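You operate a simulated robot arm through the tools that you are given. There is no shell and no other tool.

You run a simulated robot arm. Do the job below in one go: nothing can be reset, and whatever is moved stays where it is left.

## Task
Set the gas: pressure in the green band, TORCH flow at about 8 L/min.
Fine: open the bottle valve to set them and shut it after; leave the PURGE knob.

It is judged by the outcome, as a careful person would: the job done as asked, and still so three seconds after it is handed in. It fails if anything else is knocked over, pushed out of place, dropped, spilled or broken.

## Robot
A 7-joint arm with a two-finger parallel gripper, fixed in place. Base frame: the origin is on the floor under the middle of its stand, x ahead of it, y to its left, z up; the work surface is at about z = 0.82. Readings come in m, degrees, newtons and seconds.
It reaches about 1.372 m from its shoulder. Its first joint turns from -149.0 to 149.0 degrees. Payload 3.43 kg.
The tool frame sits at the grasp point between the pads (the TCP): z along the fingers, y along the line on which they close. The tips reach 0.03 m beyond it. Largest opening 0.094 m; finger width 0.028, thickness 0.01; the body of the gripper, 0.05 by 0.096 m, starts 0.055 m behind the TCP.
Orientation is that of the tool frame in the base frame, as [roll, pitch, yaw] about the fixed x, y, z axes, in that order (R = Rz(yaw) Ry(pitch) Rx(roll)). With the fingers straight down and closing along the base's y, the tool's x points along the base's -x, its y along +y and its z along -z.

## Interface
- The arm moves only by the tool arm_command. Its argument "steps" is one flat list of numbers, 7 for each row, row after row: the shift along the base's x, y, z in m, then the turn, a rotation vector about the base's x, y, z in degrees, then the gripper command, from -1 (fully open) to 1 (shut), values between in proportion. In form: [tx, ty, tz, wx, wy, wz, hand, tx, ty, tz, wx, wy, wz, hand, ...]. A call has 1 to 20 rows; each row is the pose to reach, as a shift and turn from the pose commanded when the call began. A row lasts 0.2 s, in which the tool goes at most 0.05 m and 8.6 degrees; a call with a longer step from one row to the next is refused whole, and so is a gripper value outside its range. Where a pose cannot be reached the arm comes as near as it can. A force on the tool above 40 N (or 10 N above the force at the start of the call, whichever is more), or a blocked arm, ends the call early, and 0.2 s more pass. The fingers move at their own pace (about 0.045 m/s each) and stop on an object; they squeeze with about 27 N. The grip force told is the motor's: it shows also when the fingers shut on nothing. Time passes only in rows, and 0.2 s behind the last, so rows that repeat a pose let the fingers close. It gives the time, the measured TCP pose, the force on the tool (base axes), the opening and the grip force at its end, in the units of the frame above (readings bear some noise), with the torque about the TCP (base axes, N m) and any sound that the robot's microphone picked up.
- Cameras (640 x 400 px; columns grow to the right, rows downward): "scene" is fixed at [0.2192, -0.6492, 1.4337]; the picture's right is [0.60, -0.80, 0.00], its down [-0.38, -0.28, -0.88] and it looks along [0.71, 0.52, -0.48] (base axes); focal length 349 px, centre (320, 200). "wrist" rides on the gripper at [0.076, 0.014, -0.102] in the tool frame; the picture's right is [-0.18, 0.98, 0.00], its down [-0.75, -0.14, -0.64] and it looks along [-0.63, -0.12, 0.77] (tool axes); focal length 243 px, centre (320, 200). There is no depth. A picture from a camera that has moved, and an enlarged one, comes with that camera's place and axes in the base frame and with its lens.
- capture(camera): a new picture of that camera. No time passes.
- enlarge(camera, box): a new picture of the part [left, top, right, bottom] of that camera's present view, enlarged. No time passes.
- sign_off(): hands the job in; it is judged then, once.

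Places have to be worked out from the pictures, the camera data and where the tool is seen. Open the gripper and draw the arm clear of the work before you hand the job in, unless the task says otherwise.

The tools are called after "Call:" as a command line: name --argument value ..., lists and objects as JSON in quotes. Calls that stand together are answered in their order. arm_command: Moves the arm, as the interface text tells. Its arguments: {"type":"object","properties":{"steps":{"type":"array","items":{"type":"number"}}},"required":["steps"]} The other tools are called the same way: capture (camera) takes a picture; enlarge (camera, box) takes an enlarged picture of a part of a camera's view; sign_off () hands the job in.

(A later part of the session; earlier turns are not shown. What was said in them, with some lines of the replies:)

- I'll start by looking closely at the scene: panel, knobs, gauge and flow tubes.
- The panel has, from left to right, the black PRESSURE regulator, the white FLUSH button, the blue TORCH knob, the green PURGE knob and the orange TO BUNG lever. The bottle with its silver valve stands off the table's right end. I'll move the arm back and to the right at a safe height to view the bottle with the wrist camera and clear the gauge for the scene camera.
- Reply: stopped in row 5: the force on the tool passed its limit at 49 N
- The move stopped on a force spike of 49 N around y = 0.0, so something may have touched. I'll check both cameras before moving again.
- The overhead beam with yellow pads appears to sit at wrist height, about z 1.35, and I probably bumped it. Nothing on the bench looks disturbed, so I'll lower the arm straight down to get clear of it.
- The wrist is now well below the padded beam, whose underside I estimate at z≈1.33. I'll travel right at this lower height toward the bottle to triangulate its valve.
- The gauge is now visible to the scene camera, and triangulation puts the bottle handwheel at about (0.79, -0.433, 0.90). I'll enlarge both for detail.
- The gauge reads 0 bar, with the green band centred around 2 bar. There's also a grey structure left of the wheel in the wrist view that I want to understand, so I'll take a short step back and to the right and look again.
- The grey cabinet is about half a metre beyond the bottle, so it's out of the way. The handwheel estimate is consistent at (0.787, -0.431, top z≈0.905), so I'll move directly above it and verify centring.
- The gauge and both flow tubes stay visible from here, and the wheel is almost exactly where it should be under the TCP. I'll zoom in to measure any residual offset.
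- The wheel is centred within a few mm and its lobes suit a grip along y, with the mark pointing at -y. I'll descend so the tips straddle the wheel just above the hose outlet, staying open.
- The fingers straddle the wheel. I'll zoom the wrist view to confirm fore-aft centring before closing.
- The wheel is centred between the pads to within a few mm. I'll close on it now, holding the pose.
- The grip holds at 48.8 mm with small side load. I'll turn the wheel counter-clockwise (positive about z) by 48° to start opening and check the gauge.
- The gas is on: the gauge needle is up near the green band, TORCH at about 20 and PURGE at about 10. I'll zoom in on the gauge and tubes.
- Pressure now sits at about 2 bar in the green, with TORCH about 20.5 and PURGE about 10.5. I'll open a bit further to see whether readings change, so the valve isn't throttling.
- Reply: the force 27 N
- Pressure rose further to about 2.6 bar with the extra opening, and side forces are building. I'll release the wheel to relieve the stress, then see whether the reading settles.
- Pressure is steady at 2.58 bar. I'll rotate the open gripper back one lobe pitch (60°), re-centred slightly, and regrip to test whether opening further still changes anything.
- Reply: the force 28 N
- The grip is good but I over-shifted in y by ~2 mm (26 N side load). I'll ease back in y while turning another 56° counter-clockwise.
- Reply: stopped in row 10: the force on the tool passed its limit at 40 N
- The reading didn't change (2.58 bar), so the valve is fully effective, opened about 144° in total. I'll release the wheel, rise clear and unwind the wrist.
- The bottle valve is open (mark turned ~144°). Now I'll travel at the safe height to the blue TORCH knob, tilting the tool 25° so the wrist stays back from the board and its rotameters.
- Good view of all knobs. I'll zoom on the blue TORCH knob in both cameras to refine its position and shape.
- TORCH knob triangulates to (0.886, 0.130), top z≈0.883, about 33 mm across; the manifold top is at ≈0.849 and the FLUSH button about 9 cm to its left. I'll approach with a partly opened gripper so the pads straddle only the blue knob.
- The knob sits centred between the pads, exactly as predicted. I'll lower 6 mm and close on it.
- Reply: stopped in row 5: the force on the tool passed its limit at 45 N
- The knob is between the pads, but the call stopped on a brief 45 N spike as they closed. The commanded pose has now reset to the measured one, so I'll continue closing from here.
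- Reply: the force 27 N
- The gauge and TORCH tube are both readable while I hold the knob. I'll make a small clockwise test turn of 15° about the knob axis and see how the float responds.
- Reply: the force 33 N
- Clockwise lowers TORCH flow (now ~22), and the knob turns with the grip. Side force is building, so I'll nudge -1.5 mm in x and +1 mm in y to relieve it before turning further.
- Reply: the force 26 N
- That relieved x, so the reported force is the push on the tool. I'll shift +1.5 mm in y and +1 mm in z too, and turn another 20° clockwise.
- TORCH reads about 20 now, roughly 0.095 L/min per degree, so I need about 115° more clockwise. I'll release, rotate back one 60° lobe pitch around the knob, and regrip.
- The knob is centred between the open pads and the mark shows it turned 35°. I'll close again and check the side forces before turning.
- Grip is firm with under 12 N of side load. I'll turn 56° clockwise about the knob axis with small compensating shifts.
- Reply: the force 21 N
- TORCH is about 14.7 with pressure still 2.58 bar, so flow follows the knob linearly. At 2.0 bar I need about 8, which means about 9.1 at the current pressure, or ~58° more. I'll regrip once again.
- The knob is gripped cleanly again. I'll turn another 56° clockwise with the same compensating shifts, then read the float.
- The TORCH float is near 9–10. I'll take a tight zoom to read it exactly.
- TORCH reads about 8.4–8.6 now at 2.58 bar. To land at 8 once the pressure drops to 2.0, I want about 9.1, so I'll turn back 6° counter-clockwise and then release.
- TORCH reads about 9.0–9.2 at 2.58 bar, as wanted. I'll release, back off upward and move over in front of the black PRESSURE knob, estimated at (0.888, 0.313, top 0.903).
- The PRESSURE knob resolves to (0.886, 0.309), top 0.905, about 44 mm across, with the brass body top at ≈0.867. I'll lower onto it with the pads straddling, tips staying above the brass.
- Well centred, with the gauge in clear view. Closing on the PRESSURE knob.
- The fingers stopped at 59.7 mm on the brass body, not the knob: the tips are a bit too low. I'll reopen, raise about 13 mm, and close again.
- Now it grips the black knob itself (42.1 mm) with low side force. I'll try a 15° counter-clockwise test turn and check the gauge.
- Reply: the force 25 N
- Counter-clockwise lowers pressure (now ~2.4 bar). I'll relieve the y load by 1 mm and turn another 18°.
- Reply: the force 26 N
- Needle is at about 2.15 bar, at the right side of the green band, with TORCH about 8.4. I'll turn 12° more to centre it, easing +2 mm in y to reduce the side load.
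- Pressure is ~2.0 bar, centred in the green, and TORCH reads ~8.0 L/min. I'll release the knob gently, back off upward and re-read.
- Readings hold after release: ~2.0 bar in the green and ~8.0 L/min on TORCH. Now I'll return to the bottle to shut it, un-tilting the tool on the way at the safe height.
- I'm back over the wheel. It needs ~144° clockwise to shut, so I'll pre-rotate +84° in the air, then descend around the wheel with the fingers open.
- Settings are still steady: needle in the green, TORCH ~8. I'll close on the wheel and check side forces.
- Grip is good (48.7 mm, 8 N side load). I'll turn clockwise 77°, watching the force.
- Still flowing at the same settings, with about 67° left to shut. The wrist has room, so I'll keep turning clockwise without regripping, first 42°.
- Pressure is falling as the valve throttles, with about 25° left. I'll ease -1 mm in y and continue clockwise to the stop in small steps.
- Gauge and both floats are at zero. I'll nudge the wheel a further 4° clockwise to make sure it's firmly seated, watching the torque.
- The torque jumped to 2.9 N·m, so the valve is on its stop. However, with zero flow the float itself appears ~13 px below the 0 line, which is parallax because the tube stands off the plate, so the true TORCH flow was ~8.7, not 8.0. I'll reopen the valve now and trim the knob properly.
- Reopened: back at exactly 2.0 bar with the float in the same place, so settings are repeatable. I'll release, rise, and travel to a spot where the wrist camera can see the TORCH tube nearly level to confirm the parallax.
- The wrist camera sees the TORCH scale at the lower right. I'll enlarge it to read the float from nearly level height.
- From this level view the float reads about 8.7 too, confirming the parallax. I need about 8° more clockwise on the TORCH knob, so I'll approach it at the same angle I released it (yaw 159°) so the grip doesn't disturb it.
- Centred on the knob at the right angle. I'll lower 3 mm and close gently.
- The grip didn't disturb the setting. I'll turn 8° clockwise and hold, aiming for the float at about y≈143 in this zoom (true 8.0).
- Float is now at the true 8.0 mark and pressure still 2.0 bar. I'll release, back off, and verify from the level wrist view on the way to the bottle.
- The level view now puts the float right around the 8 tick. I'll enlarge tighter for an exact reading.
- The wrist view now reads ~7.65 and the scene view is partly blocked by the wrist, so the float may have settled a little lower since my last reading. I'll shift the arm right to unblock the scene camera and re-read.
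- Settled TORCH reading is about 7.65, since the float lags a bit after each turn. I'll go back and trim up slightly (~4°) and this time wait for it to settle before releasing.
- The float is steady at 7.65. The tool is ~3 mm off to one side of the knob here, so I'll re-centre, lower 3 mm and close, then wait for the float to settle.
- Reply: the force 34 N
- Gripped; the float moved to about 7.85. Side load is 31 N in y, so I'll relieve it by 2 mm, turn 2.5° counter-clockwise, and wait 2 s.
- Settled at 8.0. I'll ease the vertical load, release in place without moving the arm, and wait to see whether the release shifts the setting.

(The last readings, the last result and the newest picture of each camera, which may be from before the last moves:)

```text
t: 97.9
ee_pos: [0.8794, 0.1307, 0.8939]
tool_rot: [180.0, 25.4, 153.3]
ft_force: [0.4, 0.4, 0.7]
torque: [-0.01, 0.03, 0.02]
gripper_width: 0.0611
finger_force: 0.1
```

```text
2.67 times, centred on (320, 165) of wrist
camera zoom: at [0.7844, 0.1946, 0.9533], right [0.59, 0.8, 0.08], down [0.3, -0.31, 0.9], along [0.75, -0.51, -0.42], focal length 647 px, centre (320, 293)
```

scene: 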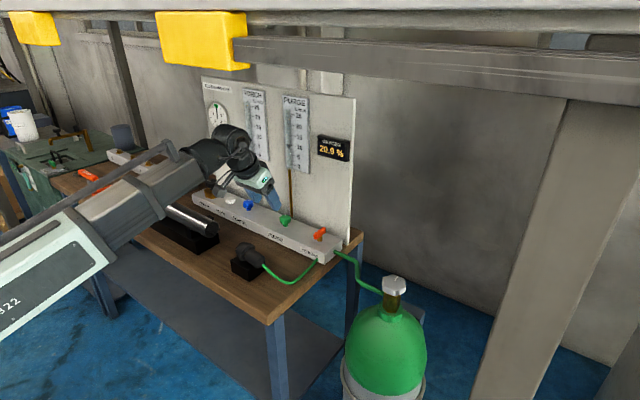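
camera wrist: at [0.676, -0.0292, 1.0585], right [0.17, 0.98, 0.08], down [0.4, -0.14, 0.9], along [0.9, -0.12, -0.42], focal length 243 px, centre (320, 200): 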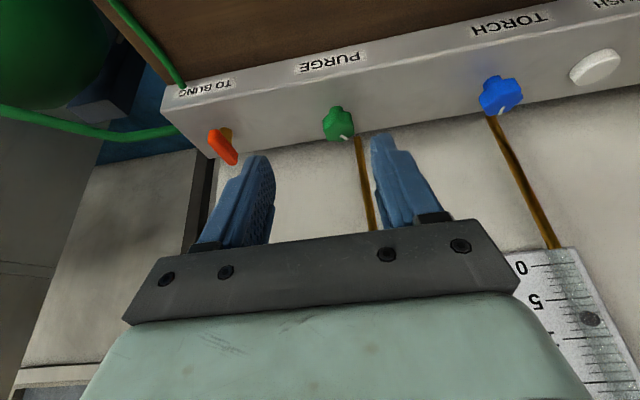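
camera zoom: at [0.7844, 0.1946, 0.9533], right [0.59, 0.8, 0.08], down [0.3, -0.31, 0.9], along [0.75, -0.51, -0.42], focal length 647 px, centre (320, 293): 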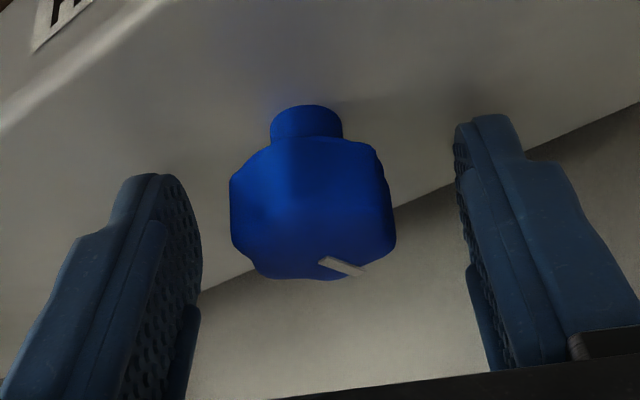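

The float holds at 8.0 after release, so last time it was my retreat that brushed the knob. I'll retreat exactly along the finger axis this time, then head toward the viewing spot.

Call:
arm_command --steps '[-0.0067, 0.0034, 0.0158, 0, 0, 0, -0.3, -0.0134, 0.0068, 0.0316, 0, 0, 0, -0.3, -0.0201, 0.0103, 0.0474, 0, 0, 0, -0.3, -0.0268, 0.0137, 0.0632, 0, 0, 0, -0.3, -0.04, 0.0137, 0.085, 0, 0, 0, -0.3, -0.05, -0.005, 0.1, 0, 0, 5, -0.3, -0.06, -0.04, 0.106, 0, 0, 10, -0.3, -0.07, -0.08, 0.106, 0, 0, 16, -0.3, -0.08, -0.12, 0.106, 0, 0, 22, -0.3, -0.089, -0.155, 0.106, 0, 0, 26.6, -0.3, -0.089, -0.176, 0.106, 0, 0, 26.6, -0.3, -0.089, -0.176, 0.106, 0, 0, 26.6, -0.3]'

Call:
enlarge --camera "wrist" --box '[560, 280, 620, 350]'

Call:
enlarge --camera "scene" --box '[244, 125, 276, 165]'

```text
t: 100.5
ee_pos: [0.7913, -0.0473, 1.0001]
tool_rot: [180.0, 25.4, 180.0]
ft_force: [0.5, 0.9, 0.1]
torque: [0.0, 0.01, -0.01]
gripper_width: 0.0614
finger_force: 0.1
```

```text
5.71 times, centred on (590, 315) of wrist
camera zoom: at [0.677, -0.0319, 1.0594], right [0.17, 0.98, 0.08], down [0.4, -0.14, 0.9], along [0.9, -0.12, -0.42], focal length 1386 px, centre (-1223, -457)
```

zoom: 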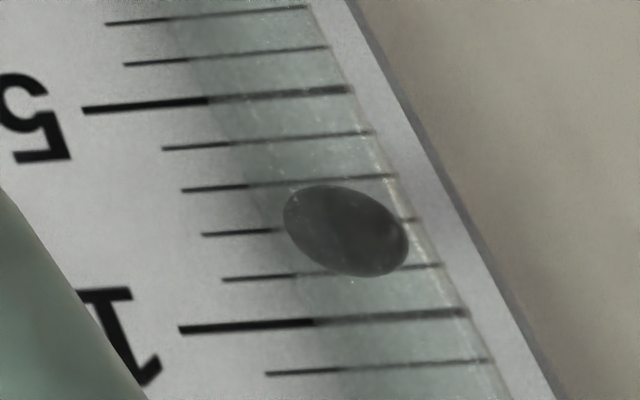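

```text
10.00 times, centred on (260, 145) of scene
camera zoom: at [0.2192, -0.6492, 1.4337], right [0.6, -0.8, 0.0], down [-0.38, -0.28, -0.88], along [0.71, 0.52, -0.48], focal length 3491 px, centre (920, 750)
```

zoom: 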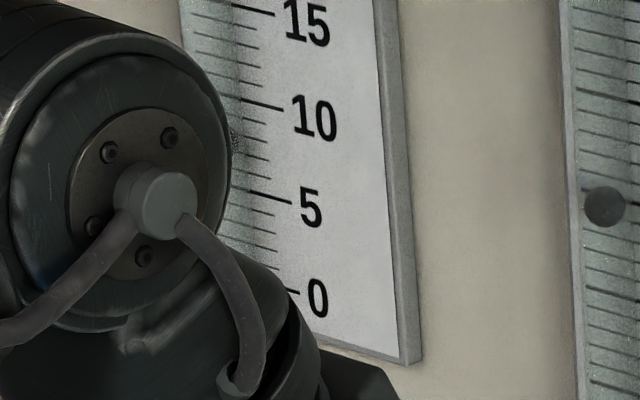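

Level view now reads ~8.1 (≈8.0 after the small parallax correction). Settings are right; now back to the bottle, un-tilting on the way.

Call:
arm_command --steps '[0, -0.02, 0.01, 0, 5, 0, -1, 0, -0.05, 0.02, 0, 10, 0, -1, 0, -0.09, 0.03, 0, 15, 0, -1, 0, -0.13, 0.03, 0, 20, 0, -1, 0, -0.17, 0.03, 0, 24.9, 0, -1, 0, -0.21, 0.03, 0, 24.9, 0, -1, 0, -0.25, 0.03, 0, 24.9, 0, -1, 0, -0.29, 0.03, 0, 24.9, 0, -1, 0, -0.33, 0.03, 0, 24.9, 0, -1, 0, -0.365, 0.03, 0, 24.9, 0, -1, 0, -0.384, 0.03, 0, 24.9, 0, -1, 0, -0.384, 0.03, 0, 24.9, 0, -1]'

Call:
capture --camera "wrist"

Call:
enlarge --camera "scene" --box '[190, 70, 350, 170]'

```text
t: 103.1
ee_pos: [0.7913, -0.4296, 1.0288]
tool_rot: [-179.9, 0.6, 179.9]
ft_force: [1.1, -0.1, -0.6]
torque: [-0.01, -0.03, -0.05]
gripper_width: 0.0939
finger_force: 0.0
```

```text
taken
camera wrist: at [0.7135, -0.4148, 1.1309], right [0.18, 0.98, 0.0], down [0.75, -0.14, 0.65], along [0.64, -0.12, -0.76], focal length 243 px, centre (320, 200)
```

wrist: 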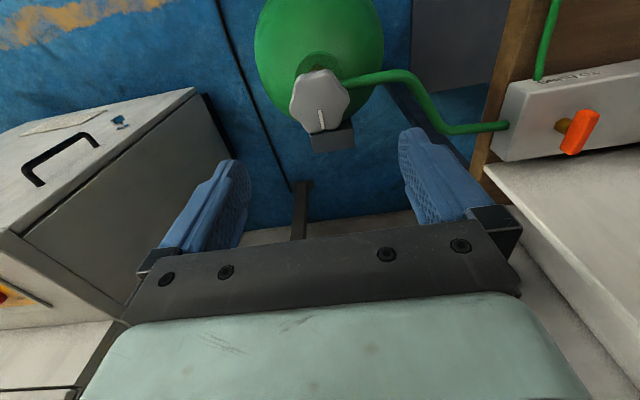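

```text
4.00 times, centred on (270, 120) of scene
camera zoom: at [0.2192, -0.6492, 1.4337], right [0.6, -0.8, 0.0], down [-0.38, -0.28, -0.88], along [0.71, 0.52, -0.48], focal length 1396 px, centre (520, 520)
```

zoom: 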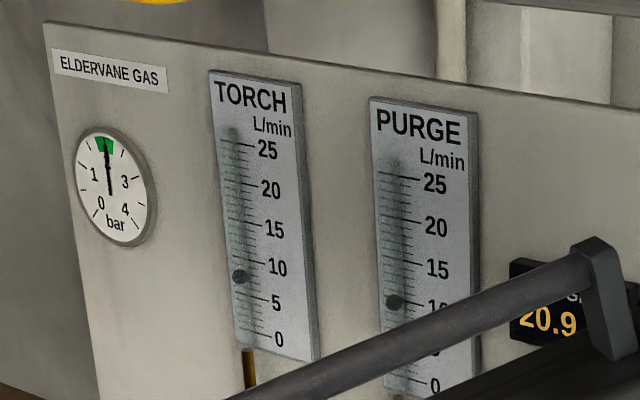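

From here the panel is unobstructed. I'll take a last tight reading of both before shutting the bottle.

Call:
enlarge --camera "scene" --box '[244, 125, 276, 165]'

Call:
enlarge --camera "scene" --box '[205, 98, 233, 134]'

Call:
arm_command --steps '[-0.0005, 0, 0, 0, 0, 7.75, -1, -0.0005, 0, 0, 0, 0, 15.5, -1, -0.0005, 0, 0, 0, 0, 23.25, -1, -0.0005, 0, 0, 0, 0, 31, -1, -0.0005, 0, -0.03, 0, 0, 31, -1, -0.0005, 0, -0.06, 0, 0, 31, -1, -0.0005, 0, -0.09, 0, 0, 31, -1, -0.0005, 0, -0.112, 0, 0, 31, -1, -0.0005, 0, -0.112, 0, 0, 31, -1]'

Call:
capture --camera "wrist"

```text
10.00 times, centred on (260, 145) of scene
camera zoom: at [0.2192, -0.6492, 1.4337], right [0.6, -0.8, 0.0], down [-0.38, -0.28, -0.88], along [0.71, 0.52, -0.48], focal length 3491 px, centre (920, 750)
```

zoom: 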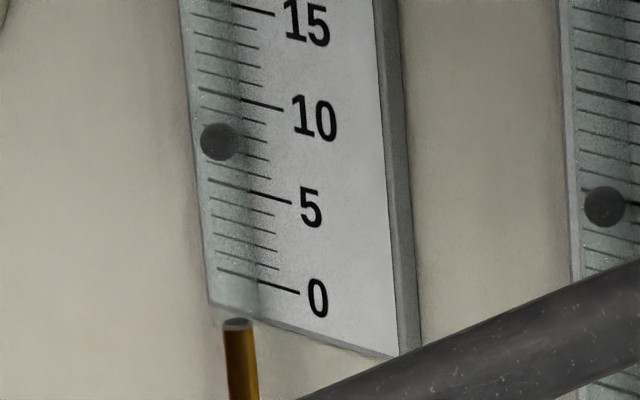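

```text
11.11 times, centred on (219, 116) of scene
camera zoom: at [0.2192, -0.6492, 1.4337], right [0.6, -0.8, 0.0], down [-0.38, -0.28, -0.88], along [0.71, 0.52, -0.48], focal length 3879 px, centre (1442, 1133)
```

zoom: 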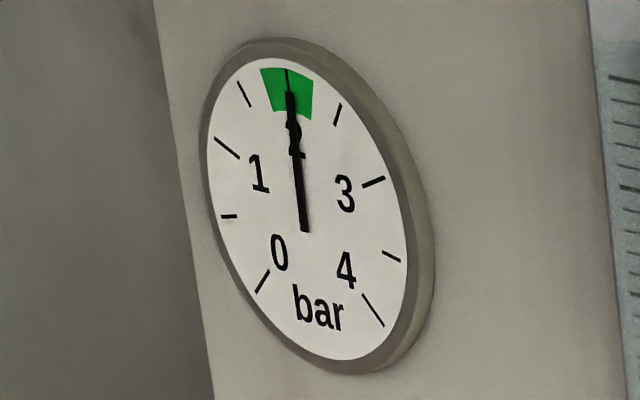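

```text
t: 105.1
ee_pos: [0.7905, -0.429, 0.9177]
tool_rot: [180.0, 0.6, -149.2]
ft_force: [-0.2, 0.9, -0.6]
torque: [0.01, 0.01, -0.01]
gripper_width: 0.0939
finger_force: 0.1
```

```text
taken
camera wrist: at [0.7155, -0.4571, 1.0189], right [-0.35, 0.94, 0.0], down [0.71, 0.26, 0.65], along [0.61, 0.23, -0.76], focal length 243 px, centre (320, 200)
```

wrist: 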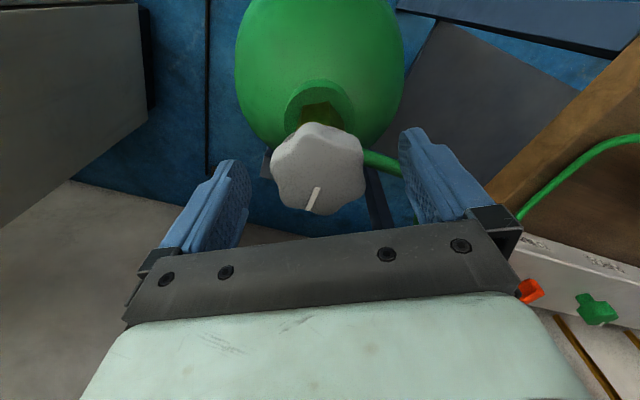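

Final open-valve readings are 2.0 bar (green) and TORCH ~8.0. The fingers straddle the wheel, so I'll close on it.

Call:
arm_command --steps '[0, -0.001, 0, 0, 0, 0, 0, 0, -0.001, 0, 0, 0, 0, 1, 0, -0.001, 0, 0, 0, 0, 1, 0, -0.001, 0, 0, 0, 0, 1, 0, -0.001, 0, 0, 0, 0, 1]'

```text
t: 106.3
ee_pos: [0.7892, -0.4314, 0.9183]
tool_rot: [-180.0, 0.6, -149.0]
ft_force: [-3.0, 4.2, -2.2]
torque: [0.31, -0.03, 0.05]
gripper_width: 0.0488
finger_force: 45.9
```

Grip is clean with only ~5 N of side load. I'll turn clockwise 94° toward the stop.

Call:
arm_command --steps '[0, 0, 0, 0, 0, -8, 1, 0, 0, 0, 0, 0, -16, 1, 0, 0, 0, 0, 0, -24, 1, 0, 0, 0, 0, 0, -32, 1, 0, 0, 0, 0, 0, -40, 1, 0, 0, 0, 0, 0, -48, 1, 0, 0, 0, 0, 0, -56, 1, 0, 0, 0, 0, 0, -64, 1, 0, -0.0005, 0, 0, 0, -72, 1, 0, -0.0005, 0, 0, 0, -80, 1, 0, -0.0005, 0, 0, 0, -86, 1, 0, -0.0005, 0, 0, 0, -91, 1, 0, -0.0005, 0, 0, 0, -94, 1, 0, -0.0005, 0, 0, 0, -94, 1]'

Call:
capture --camera "wrist"

Call:
enlarge --camera "scene" --box '[190, 70, 350, 170]'

```text
t: 109.3
ee_pos: [0.7901, -0.4296, 0.9179]
tool_rot: [-180.0, 0.5, 117.0]
ft_force: [-7.1, 21.3, -4.5]
torque: [0.17, -0.11, 1.16]
gripper_width: 0.0499
finger_force: 44.8
```

```text
taken
camera wrist: at [0.7675, -0.3546, 1.0193], right [0.96, 0.28, 0.0], down [0.21, -0.73, 0.65], along [0.18, -0.62, -0.76], focal length 243 px, centre (320, 200)
```

wrist: 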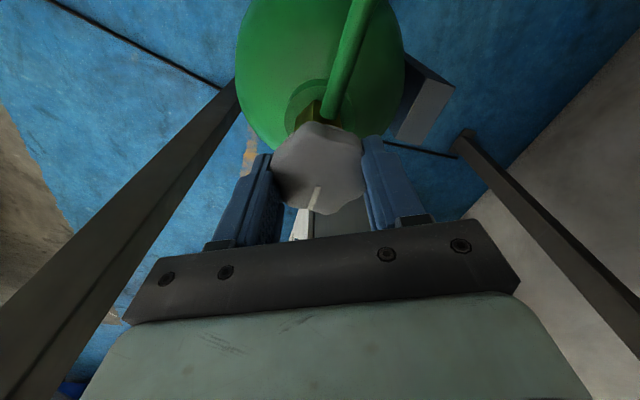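

```text
4.00 times, centred on (270, 120) of scene
camera zoom: at [0.2192, -0.6492, 1.4337], right [0.6, -0.8, 0.0], down [-0.38, -0.28, -0.88], along [0.71, 0.52, -0.48], focal length 1396 px, centre (520, 520)
```

zoom: 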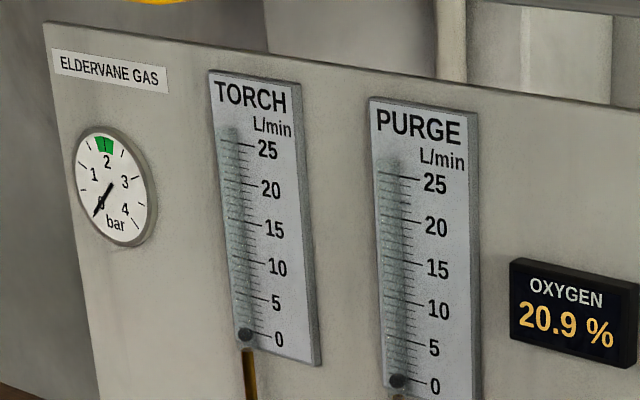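

Gauge and floats are at zero with 1.2 N·m against the stop: the bottle is shut. I'll open the gripper, rise clear, unwind the wrist and check the wheel mark.

Call:
arm_command --steps '[0, 0.0008, 0, 0, 0, 0, 0.4, 0, 0.0008, 0, 0, 0, 0, -0.4, 0, 0.0008, 0, 0, 0, 0, -1, 0, 0.0008, 0, 0, 0, 0, -1, 0, 0.0008, 0.03, 0, 0, 0, -1, 0, 0.0008, 0.07, 0, 0, 0, -1, 0, 0.0008, 0.11, 0, 0, 0, -1, 0, 0.0008, 0.112, 0, 0, 8, -1, 0, 0.0008, 0.112, 0, 0, 16, -1, 0, 0.0008, 0.112, 0, 0, 24, -1, 0, 0.0008, 0.112, 0, 0, 32, -1, 0, 0.0008, 0.112, 0, 0, 40, -1, 0, 0.0008, 0.112, 0, 0, 48, -1, 0, 0.0008, 0.112, 0, 0, 56, -1, 0, 0.0008, 0.112, 0, 0, 63, -1, 0, 0.0008, 0.112, 0, 0, 63, -1]'

Call:
capture --camera "wrist"

Call:
enlarge --camera "scene" --box '[350, 220, 440, 320]'

Call:
enlarge --camera "scene" --box '[190, 70, 350, 170]'

```text
t: 112.7
ee_pos: [0.7897, -0.4308, 1.0292]
tool_rot: [180.0, 0.6, 180.0]
ft_force: [-0.1, 0.2, -0.4]
torque: [0.0, 0.01, -0.04]
gripper_width: 0.0944
finger_force: 0.0
```

```text
taken
camera wrist: at [0.7121, -0.4156, 1.1309], right [0.18, 0.98, 0.0], down [0.75, -0.14, 0.65], along [0.64, -0.12, -0.76], focal length 243 px, centre (320, 200)
```

wrist: 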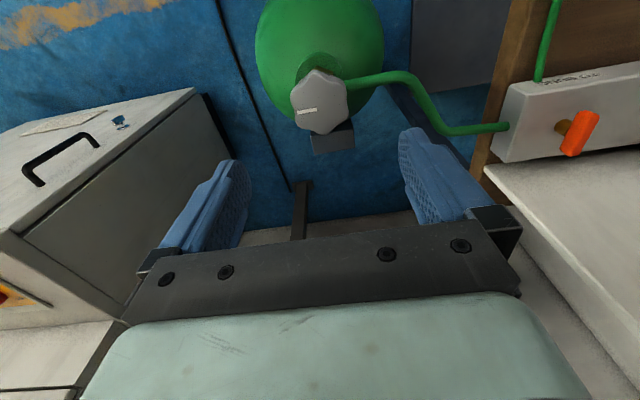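

```text
4.00 times, centred on (395, 270) of scene
camera zoom: at [0.2192, -0.6492, 1.4337], right [0.6, -0.8, 0.0], down [-0.38, -0.28, -0.88], along [0.71, 0.52, -0.48], focal length 1396 px, centre (20, -80)
```

zoom: 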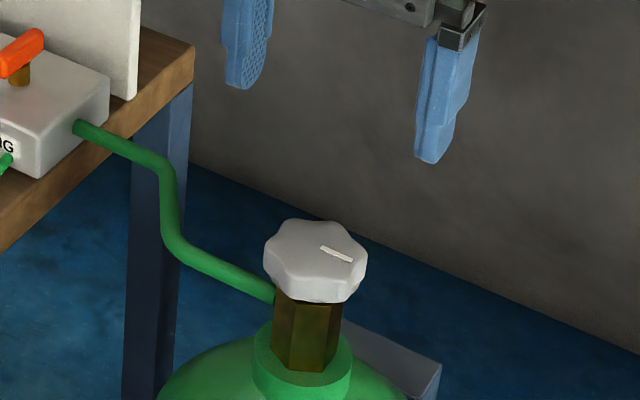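

```text
4.00 times, centred on (270, 120) of scene
camera zoom: at [0.2192, -0.6492, 1.4337], right [0.6, -0.8, 0.0], down [-0.38, -0.28, -0.88], along [0.71, 0.52, -0.48], focal length 1396 px, centre (520, 520)
```

zoom: 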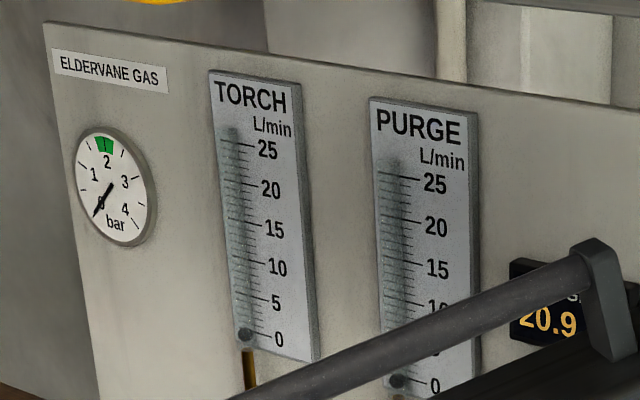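

The wheel mark is back at its original shut position and everything reads zero. I'll draw the arm back clear of the work and do a final overview.

Call:
arm_command --steps '[-0.03, 0.02, 0, 0, 0, 0, -1, -0.06, 0.05, 0, 0, 0, 0, -1, -0.1, 0.08, 0, 0, 0, 0, -1, -0.14, 0.1, 0, 0, 0, 0, -1, -0.18, 0.12, 0, 0, 0, 0, -1, -0.18, 0.12, 0, 0, 0, 0, -1]'

Call:
capture --camera "scene"

Call:
enlarge --camera "scene" --box '[180, 150, 380, 285]'

Call:
capture --camera "wrist"

```text
t: 114.1
ee_pos: [0.61, -0.3108, 1.031]
tool_rot: [-179.9, 0.5, 180.0]
ft_force: [0.4, 0.8, 0.1]
torque: [-0.01, 0.03, -0.04]
gripper_width: 0.0938
finger_force: 0.1
```

```text
taken
```

scene: 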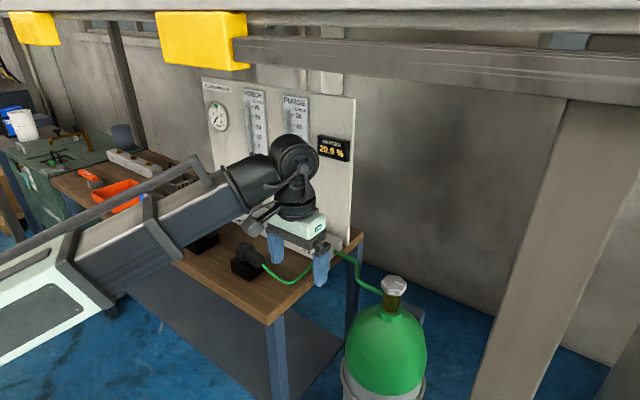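

```text
2.96 times, centred on (280, 218) of scene
camera zoom: at [0.2192, -0.6492, 1.4337], right [0.6, -0.8, 0.0], down [-0.38, -0.28, -0.88], along [0.71, 0.52, -0.48], focal length 1034 px, centre (438, 148)
```

zoom: 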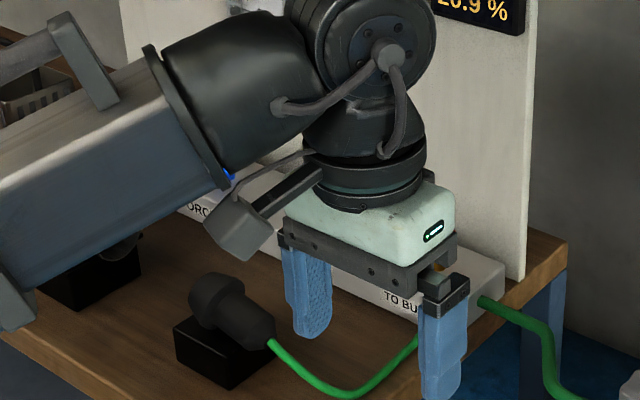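

```text
taken
camera wrist: at [0.5318, -0.2962, 1.1314], right [0.18, 0.98, 0.0], down [0.75, -0.14, 0.65], along [0.64, -0.12, -0.76], focal length 243 px, centre (320, 200)
```

wrist: 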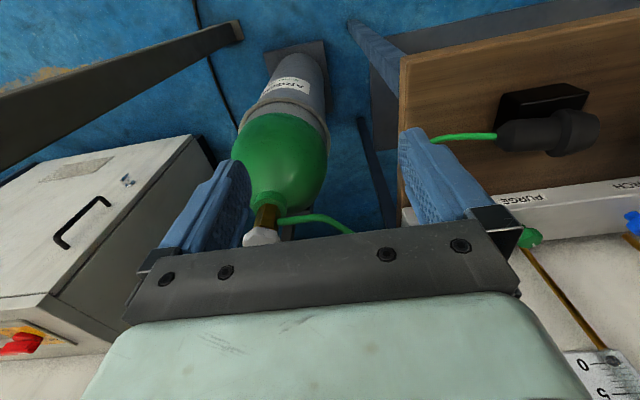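

The gripper is open and clear of the work, the bottle valve is shut, and the settings stand at ~2.0 bar and ~8 L/min TORCH. The PURGE knob was not touched, and the pictures show everything else in place. Handing in.

Call:
sign_off

```text
The job is handed in.
```

The gas is set: pressure is about 2.0 bar, in the middle of the green band, and TORCH flow is about 8 L/min. Both were read with the bottle valve open. I then shut the valve to its stop, and the gauge and both floats now read zero.

- **TORCH setting:** seen from above, the float looks lower against the scale than it is. My first setting was really about 8.7 L/min, so I reopened the bottle, trimmed the knob and shut it again. The final figure agreed from two camera angles.
- **PURGE, FLUSH and TO BUNG:** I left all three alone. While the gas was on, PURGE read roughly 10 L/min.
- **Bump:** early on, the arm hit something, most likely the padded overhead beam, at about 49 N and stopped. Nothing looked disturbed afterwards, and I kept the arm lower from then on.

The gripper is open and the arm is drawn clear of the work.
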